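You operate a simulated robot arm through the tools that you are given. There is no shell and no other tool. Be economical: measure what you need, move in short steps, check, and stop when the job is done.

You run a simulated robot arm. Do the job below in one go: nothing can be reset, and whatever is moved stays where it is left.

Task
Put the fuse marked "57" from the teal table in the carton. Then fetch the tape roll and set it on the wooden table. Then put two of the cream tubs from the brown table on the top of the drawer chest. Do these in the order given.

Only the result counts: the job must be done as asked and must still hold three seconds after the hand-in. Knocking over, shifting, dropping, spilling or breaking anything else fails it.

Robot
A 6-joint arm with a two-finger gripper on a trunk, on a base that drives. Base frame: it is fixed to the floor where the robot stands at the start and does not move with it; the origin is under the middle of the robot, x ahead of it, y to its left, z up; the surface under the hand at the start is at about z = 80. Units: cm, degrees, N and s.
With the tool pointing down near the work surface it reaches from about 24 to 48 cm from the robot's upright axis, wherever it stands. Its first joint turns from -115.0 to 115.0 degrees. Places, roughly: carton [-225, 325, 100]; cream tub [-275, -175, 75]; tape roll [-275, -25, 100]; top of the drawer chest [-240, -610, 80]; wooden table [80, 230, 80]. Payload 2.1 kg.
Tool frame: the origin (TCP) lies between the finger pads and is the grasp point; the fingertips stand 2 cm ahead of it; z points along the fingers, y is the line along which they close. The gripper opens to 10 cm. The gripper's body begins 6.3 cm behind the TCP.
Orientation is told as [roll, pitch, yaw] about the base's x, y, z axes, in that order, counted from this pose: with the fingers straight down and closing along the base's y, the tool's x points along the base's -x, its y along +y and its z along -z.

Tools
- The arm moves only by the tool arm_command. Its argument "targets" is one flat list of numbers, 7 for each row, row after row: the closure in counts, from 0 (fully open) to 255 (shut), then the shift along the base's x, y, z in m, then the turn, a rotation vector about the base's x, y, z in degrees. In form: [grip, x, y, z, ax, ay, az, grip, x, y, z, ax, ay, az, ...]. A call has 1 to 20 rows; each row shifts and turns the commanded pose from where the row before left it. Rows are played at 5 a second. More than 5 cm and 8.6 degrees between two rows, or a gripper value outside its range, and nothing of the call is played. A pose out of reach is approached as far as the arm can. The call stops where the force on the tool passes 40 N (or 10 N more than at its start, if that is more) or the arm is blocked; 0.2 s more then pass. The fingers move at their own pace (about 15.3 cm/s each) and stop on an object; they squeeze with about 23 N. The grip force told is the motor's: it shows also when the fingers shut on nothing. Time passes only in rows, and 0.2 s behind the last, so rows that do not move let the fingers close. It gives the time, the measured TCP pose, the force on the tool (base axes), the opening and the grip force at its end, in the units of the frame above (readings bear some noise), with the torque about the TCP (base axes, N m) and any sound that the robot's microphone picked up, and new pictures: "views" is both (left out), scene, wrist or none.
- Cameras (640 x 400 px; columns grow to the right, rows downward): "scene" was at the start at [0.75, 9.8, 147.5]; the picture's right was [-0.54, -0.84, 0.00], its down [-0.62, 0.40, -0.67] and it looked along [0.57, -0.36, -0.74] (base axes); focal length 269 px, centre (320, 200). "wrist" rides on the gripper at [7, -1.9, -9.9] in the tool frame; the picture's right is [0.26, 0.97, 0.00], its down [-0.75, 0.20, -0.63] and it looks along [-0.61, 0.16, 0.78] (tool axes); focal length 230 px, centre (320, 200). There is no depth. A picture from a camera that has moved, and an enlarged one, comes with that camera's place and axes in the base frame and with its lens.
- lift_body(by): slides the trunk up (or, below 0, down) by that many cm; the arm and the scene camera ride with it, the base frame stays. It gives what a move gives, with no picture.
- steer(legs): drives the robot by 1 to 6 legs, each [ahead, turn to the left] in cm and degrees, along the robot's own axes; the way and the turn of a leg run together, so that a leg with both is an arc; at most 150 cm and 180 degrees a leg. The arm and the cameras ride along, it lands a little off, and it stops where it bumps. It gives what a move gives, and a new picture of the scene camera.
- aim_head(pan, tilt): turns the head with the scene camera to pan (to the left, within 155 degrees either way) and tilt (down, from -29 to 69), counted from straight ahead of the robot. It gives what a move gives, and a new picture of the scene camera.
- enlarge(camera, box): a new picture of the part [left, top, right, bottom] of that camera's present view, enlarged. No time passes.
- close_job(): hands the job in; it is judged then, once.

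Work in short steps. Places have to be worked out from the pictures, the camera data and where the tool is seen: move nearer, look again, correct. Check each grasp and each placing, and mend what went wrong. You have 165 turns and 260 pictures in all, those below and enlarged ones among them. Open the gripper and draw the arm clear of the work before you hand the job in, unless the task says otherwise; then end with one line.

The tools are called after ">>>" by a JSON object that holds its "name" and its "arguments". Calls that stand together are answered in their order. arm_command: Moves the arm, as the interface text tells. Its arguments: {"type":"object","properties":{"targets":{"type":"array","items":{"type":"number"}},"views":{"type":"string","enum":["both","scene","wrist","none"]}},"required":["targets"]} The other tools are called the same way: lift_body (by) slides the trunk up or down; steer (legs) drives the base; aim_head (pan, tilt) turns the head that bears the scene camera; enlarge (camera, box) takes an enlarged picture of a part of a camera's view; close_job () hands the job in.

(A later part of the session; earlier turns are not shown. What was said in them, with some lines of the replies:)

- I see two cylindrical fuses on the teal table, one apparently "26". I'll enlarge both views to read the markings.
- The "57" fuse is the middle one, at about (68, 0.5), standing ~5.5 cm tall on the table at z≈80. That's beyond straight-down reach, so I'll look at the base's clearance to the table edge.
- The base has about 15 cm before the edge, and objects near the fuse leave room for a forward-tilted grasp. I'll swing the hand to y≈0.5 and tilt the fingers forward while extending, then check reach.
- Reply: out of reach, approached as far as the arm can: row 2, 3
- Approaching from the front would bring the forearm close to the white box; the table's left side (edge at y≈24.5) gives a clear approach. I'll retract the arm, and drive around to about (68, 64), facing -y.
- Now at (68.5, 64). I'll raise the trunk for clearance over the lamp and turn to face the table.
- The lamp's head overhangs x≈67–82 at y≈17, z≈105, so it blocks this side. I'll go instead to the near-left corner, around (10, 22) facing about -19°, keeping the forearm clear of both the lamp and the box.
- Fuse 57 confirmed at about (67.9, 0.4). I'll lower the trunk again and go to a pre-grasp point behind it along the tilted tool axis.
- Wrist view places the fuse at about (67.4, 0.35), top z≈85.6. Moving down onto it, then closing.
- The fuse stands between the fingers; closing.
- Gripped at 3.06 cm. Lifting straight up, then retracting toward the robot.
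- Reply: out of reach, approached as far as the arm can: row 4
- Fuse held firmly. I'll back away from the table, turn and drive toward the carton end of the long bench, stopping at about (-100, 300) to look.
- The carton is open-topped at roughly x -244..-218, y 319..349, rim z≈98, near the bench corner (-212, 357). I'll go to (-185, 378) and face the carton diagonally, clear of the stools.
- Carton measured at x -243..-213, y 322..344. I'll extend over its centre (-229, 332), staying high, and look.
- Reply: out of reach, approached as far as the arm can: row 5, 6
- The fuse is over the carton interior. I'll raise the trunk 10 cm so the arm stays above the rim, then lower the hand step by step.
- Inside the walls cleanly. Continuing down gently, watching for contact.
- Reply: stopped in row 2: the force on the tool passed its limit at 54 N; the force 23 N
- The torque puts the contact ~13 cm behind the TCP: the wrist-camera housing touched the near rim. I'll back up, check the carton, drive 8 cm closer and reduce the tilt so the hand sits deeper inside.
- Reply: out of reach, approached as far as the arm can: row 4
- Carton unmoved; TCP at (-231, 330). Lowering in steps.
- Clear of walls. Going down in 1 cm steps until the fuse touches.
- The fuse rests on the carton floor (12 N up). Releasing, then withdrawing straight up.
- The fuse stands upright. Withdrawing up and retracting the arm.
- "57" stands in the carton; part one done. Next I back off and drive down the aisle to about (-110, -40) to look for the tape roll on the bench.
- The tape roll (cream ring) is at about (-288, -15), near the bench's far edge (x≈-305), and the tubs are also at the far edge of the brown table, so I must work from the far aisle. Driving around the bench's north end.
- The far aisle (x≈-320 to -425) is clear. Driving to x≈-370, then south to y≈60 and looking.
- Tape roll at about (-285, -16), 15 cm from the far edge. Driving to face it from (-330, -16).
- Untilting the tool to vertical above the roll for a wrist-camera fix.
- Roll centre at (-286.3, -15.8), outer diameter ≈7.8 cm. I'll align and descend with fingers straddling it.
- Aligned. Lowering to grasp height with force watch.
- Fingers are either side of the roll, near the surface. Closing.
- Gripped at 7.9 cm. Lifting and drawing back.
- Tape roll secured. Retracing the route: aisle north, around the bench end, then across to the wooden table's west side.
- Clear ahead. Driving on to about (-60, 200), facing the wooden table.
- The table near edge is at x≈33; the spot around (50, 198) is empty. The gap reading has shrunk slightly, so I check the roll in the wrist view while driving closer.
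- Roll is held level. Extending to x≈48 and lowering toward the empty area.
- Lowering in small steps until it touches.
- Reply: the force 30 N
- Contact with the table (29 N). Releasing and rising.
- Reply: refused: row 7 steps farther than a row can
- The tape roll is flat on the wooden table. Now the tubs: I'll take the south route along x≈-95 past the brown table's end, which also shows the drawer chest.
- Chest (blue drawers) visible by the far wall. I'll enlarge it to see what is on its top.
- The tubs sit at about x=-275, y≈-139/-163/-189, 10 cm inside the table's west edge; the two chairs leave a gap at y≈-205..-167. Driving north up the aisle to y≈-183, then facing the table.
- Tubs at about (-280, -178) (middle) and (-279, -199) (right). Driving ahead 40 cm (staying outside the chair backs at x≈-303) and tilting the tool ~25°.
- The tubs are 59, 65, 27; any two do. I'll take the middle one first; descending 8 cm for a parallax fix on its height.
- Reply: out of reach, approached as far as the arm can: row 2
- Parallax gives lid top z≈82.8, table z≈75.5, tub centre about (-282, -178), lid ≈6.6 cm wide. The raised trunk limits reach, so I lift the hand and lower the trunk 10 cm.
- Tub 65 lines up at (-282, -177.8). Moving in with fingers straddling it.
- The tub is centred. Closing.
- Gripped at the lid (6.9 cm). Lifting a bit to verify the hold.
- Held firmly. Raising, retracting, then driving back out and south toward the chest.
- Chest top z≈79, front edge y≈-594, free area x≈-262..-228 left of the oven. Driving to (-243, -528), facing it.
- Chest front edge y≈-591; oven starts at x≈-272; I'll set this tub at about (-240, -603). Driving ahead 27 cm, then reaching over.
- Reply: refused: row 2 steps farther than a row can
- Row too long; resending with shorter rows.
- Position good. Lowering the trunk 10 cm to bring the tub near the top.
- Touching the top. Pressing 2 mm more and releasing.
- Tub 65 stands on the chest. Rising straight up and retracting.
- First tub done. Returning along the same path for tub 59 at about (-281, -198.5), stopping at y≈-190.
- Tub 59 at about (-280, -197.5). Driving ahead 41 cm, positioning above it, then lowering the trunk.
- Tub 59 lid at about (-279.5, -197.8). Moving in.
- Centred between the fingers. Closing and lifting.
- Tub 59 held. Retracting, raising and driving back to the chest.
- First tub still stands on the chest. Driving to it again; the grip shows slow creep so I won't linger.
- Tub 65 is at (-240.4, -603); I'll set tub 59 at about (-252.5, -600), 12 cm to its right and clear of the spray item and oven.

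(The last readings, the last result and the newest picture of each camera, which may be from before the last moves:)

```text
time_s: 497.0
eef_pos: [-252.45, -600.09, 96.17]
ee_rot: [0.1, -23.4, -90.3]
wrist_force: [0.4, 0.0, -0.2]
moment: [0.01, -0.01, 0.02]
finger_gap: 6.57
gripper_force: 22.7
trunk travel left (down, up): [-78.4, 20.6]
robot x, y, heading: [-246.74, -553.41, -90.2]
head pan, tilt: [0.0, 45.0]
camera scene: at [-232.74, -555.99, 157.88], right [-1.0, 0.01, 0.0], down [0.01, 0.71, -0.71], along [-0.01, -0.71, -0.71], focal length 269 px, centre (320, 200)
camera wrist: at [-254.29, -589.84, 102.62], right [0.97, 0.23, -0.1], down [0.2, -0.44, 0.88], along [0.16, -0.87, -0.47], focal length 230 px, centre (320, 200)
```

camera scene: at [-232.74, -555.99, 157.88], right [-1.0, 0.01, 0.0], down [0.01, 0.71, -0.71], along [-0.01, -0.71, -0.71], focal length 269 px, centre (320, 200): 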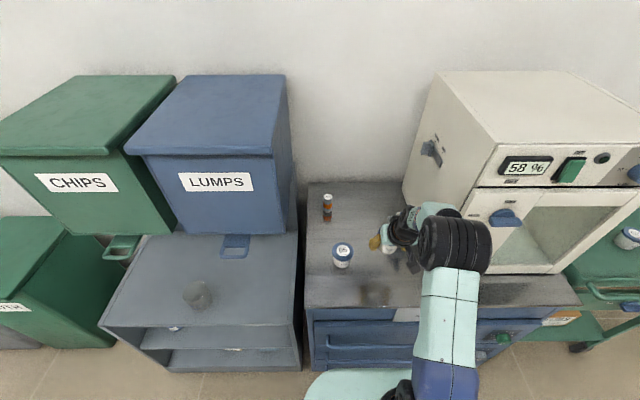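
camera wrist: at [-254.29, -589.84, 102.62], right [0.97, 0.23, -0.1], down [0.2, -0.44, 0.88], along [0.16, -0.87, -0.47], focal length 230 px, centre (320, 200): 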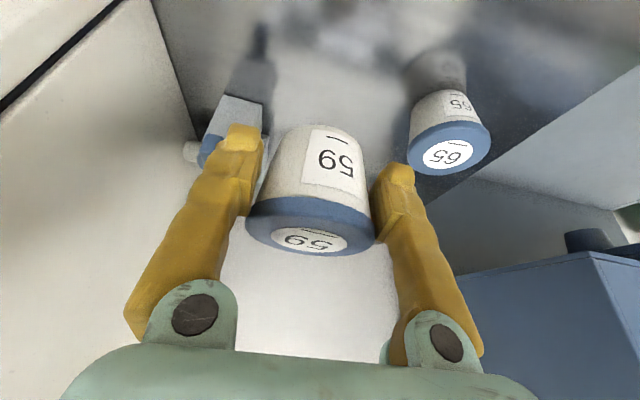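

Clearances look adequate. Lowering the trunk in two stages.

>>> {"name": "lift_body", "arguments": {"by": -5}}

>>> {"name": "arm_command", "arguments": {"targets": [255, 0, 0, 0, 0, 0, 0]}}

```text
time_s: 497.9
eef_pos: [-252.46, -599.91, 91.34]
ee_rot: [0.0, -23.2, -90.2]
wrist_force: [-0.4, -0.7, -0.9]
moment: [0.04, -0.02, 0.02]
finger_gap: 6.55
gripper_force: 23.3
trunk travel left (down, up): [-73.4, 25.6]
robot x, y, heading: [-246.46, -553.72, -90.5]
head pan, tilt: [0.0, 45.0]
```

```text
time_s: 498.3
eef_pos: [-252.32, -599.99, 91.34]
ee_rot: [0.0, -23.2, -90.3]
wrist_force: [-0.1, 0.0, -2.1]
moment: [0.03, 0.01, -0.01]
finger_gap: 6.55
gripper_force: 23.1
trunk travel left (down, up): [-73.4, 25.6]
robot x, y, heading: [-246.61, -553.73, -90.2]
head pan, tilt: [0.0, 45.0]
camera scene: at [-232.64, -555.8, 152.88], right [-1.0, 0.01, 0.0], down [0.01, 0.71, -0.71], along [-0.01, -0.71, -0.71], focal length 269 px, centre (320, 200)
camera wrist: at [-254.2, -589.69, 97.7], right [0.97, 0.23, -0.1], down [0.2, -0.44, 0.88], along [0.16, -0.87, -0.47], focal length 230 px, centre (320, 200)
```

scene: 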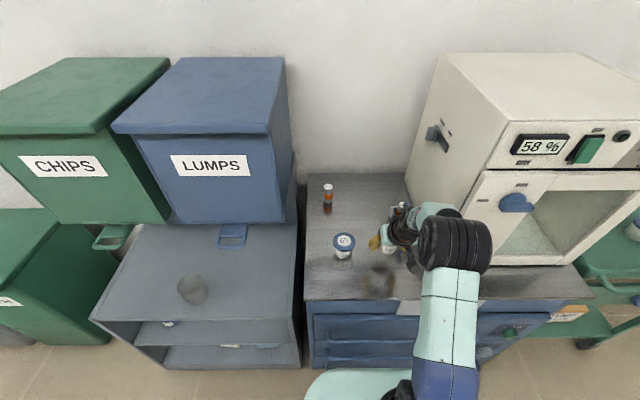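
wrist: 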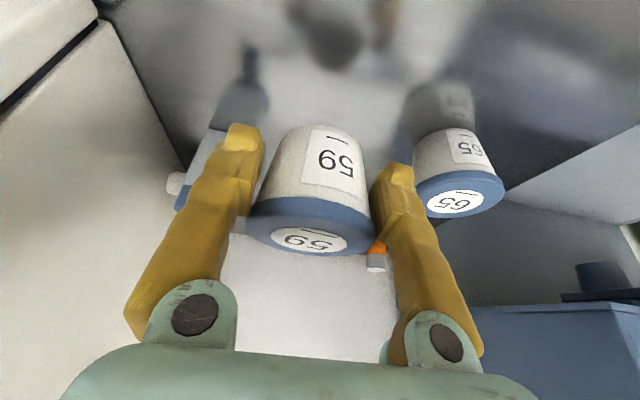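

>>> {"name": "lift_body", "arguments": {"by": -4.5}}

>>> {"name": "arm_command", "arguments": {"targets": [255, 0, 0, -0.005, 0, 0, 0, 255, 0, 0, -0.004, 0, 0, 0]}}

```text
time_s: 499.2
eef_pos: [-252.43, -600.01, 86.92]
ee_rot: [0.1, -23.3, -90.2]
wrist_force: [0.1, 0.4, -2.5]
moment: [-0.02, 0.02, 0.0]
finger_gap: 6.52
gripper_force: 23.2
trunk travel left (down, up): [-68.9, 30.1]
robot x, y, heading: [-246.61, -553.63, -90.7]
head pan, tilt: [0.0, 45.0]
```

```text
time_s: 499.8
eef_pos: [-252.38, -599.97, 85.93]
ee_rot: [0.1, -23.3, -90.2]
wrist_force: [-0.8, -0.5, -1.1]
moment: [0.01, -0.01, 0.0]
finger_gap: 6.57
gripper_force: 22.8
trunk travel left (down, up): [-68.9, 30.1]
robot x, y, heading: [-246.84, -553.26, -90.6]
head pan, tilt: [0.0, 45.0]
camera scene: at [-232.65, -555.8, 148.38], right [-1.0, 0.01, 0.0], down [0.01, 0.71, -0.71], along [-0.01, -0.71, -0.71], focal length 269 px, centre (320, 200)
camera wrist: at [-254.19, -589.68, 92.32], right [0.97, 0.23, -0.1], down [0.2, -0.44, 0.88], along [0.16, -0.87, -0.47], focal length 230 px, centre (320, 200)
```

scene: 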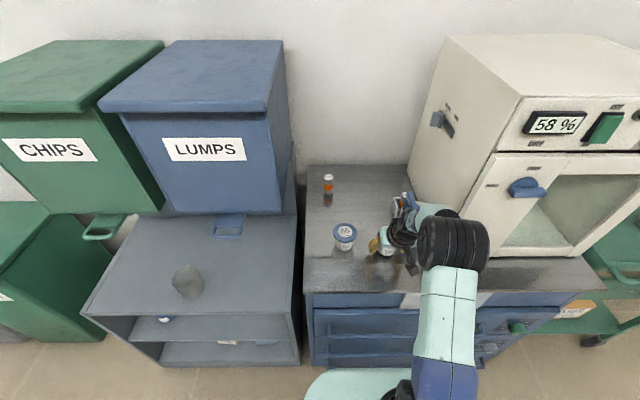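
wrist: 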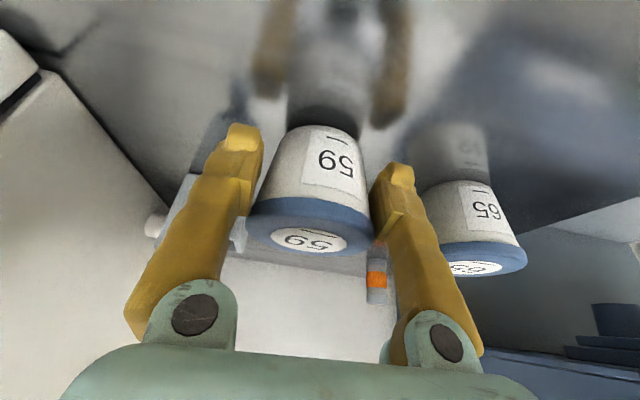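

Nearly touching. Small further steps down.

>>> {"name": "arm_command", "arguments": {"targets": [255, 0, 0, -0.004, 0, 0, 0, 255, 0, 0, -0.003, 0, 0, 0], "views": "none"}}

```text
time_s: 500.4
eef_pos: [-252.46, -599.95, 85.18]
ee_rot: [0.2, -23.2, -90.1]
wrist_force: [0.0, -0.1, -1.5]
moment: [0.03, 0.02, 0.01]
finger_gap: 6.53
gripper_force: 22.7
trunk travel left (down, up): [-68.9, 30.1]
robot x, y, heading: [-246.74, -553.68, -90.2]
head pan, tilt: [0.0, 45.0]
```

>>> {"name": "arm_command", "arguments": {"targets": [255, 0, 0, -0.003, 0, 0, 0, 255, 0, 0, -0.002, 0, 0, 0], "views": "none"}}

```text
time_s: 501.0
eef_pos: [-252.41, -599.83, 85.0]
ee_rot: [0.0, -23.8, -90.2]
wrist_force: [-0.8, 0.1, 19.1]
moment: [-0.16, -0.03, 0.05]
finger_gap: 6.51
gripper_force: 23.2
trunk travel left (down, up): [-68.9, 30.1]
robot x, y, heading: [-246.76, -553.48, -90.5]
head pan, tilt: [0.0, 45.0]
```

Contact (≈20 N). Releasing partway so the finger stays clear of tub 65.

>>> {"name": "arm_command", "arguments": {"targets": [255, 0, 0, 0.002, 0, 0, 0, 150, 0, 0, 0, 0, 0, 0, 70, 0, 0, 0, 0, 0, 0, 30, 0, 0, 0, 0, 0, 0], "views": "wrist"}}

```text
time_s: 502.0
eef_pos: [-252.3, -599.98, 84.87]
ee_rot: [0.1, -23.2, -90.3]
wrist_force: [-0.4, 0.2, 0.6]
moment: [-0.02, 0.01, 0.0]
finger_gap: 8.84
gripper_force: 0.1
trunk travel left (down, up): [-68.9, 30.1]
robot x, y, heading: [-246.53, -553.73, -90.4]
head pan, tilt: [0.0, 45.0]
camera wrist: at [-254.17, -589.64, 91.3], right [0.97, 0.23, -0.1], down [0.2, -0.44, 0.88], along [0.16, -0.87, -0.47], focal length 230 px, centre (320, 200)
```

wrist: 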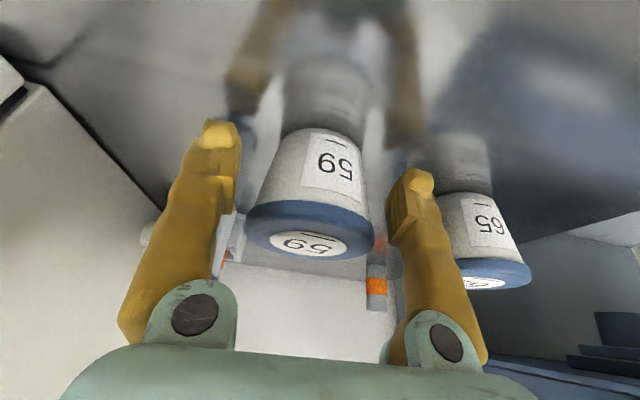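

Both tubs stand. Rising straight up and withdrawing.

>>> {"name": "arm_command", "arguments": {"targets": [30, 0, 0.003, 0.03, 0, 0, 0, 30, 0, 0.005, 0.04, 0, 0, 0, 30, 0, 0.01, 0.04, 0, 0, 0, 0, 0, 0.04, 0.02, 0, 0, 0, 0, 0, 0.04, 0.0, 0, 0, 0, 0, 0, 0.03, 0.0, 0, 0, 0], "views": "wrist"}}

>>> {"name": "steer", "arguments": {"legs": [[-35, 0]]}}

```text
time_s: 503.4
eef_pos: [-252.44, -587.14, 97.87]
ee_rot: [0.1, -23.4, -90.2]
wrist_force: [-1.0, 0.5, -0.2]
moment: [0.0, -0.02, 0.0]
finger_gap: 10.01
gripper_force: 0.1
trunk travel left (down, up): [-68.9, 30.1]
robot x, y, heading: [-246.89, -553.3, -90.6]
head pan, tilt: [0.0, 45.0]
camera wrist: at [-254.21, -576.75, 104.29], right [0.97, 0.23, -0.1], down [0.2, -0.44, 0.88], along [0.16, -0.87, -0.47], focal length 230 px, centre (320, 200)
```

wrist: 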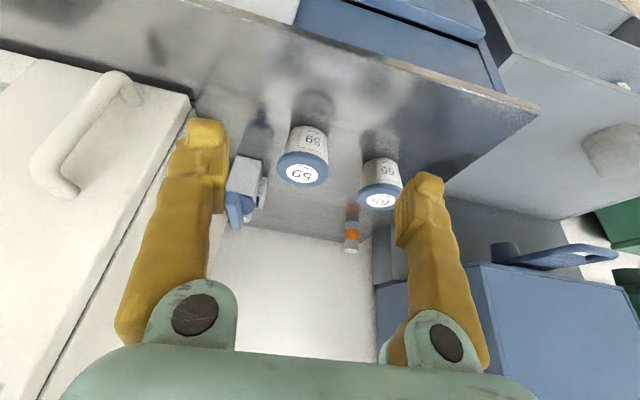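

```text
time_s: 505.6
eef_pos: [-252.08, -552.25, 97.98]
ee_rot: [0.1, -23.3, -90.0]
wrist_force: [0.3, 0.2, -0.1]
moment: [-0.04, 0.03, 0.03]
finger_gap: 9.96
gripper_force: 0.0
trunk travel left (down, up): [-68.9, 30.1]
robot x, y, heading: [-246.48, -518.52, -90.4]
head pan, tilt: [0.0, 45.0]
camera scene: at [-232.42, -520.68, 148.38], right [-1.0, 0.0, 0.0], down [0.0, 0.71, -0.71], along [0.0, -0.71, -0.71], focal length 269 px, centre (320, 200)
```

scene: 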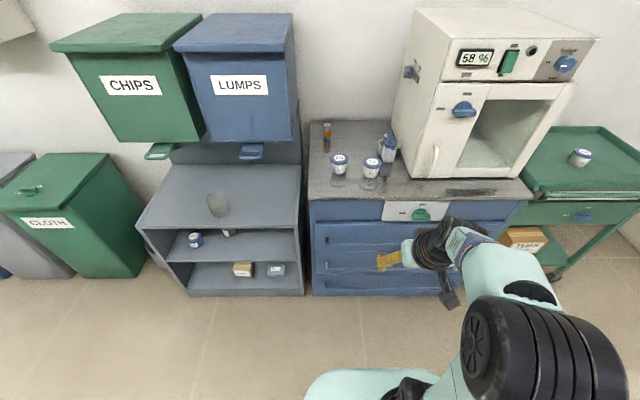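

Both tubs stand on the chest top, the gripper is open and the arm clear. Everything is done in order, so I'm handing in.

>>> {"name": "close_job", "arguments": {}}

```text
The job is handed in.
```

I finished all three parts in the order given and handed the job in: fuse "57" stands in the carton, the tape roll lies on the wooden table, and tubs "65" and "59" stand on top of the drawer chest. While lowering the fuse, the wrist-camera housing pressed on the carton's rim at about 54 N; the pictures before and after show no shift of the carton. I did not look again at fuse "26" next to the pickup spot after lifting "57", though no contact showed in the readings.
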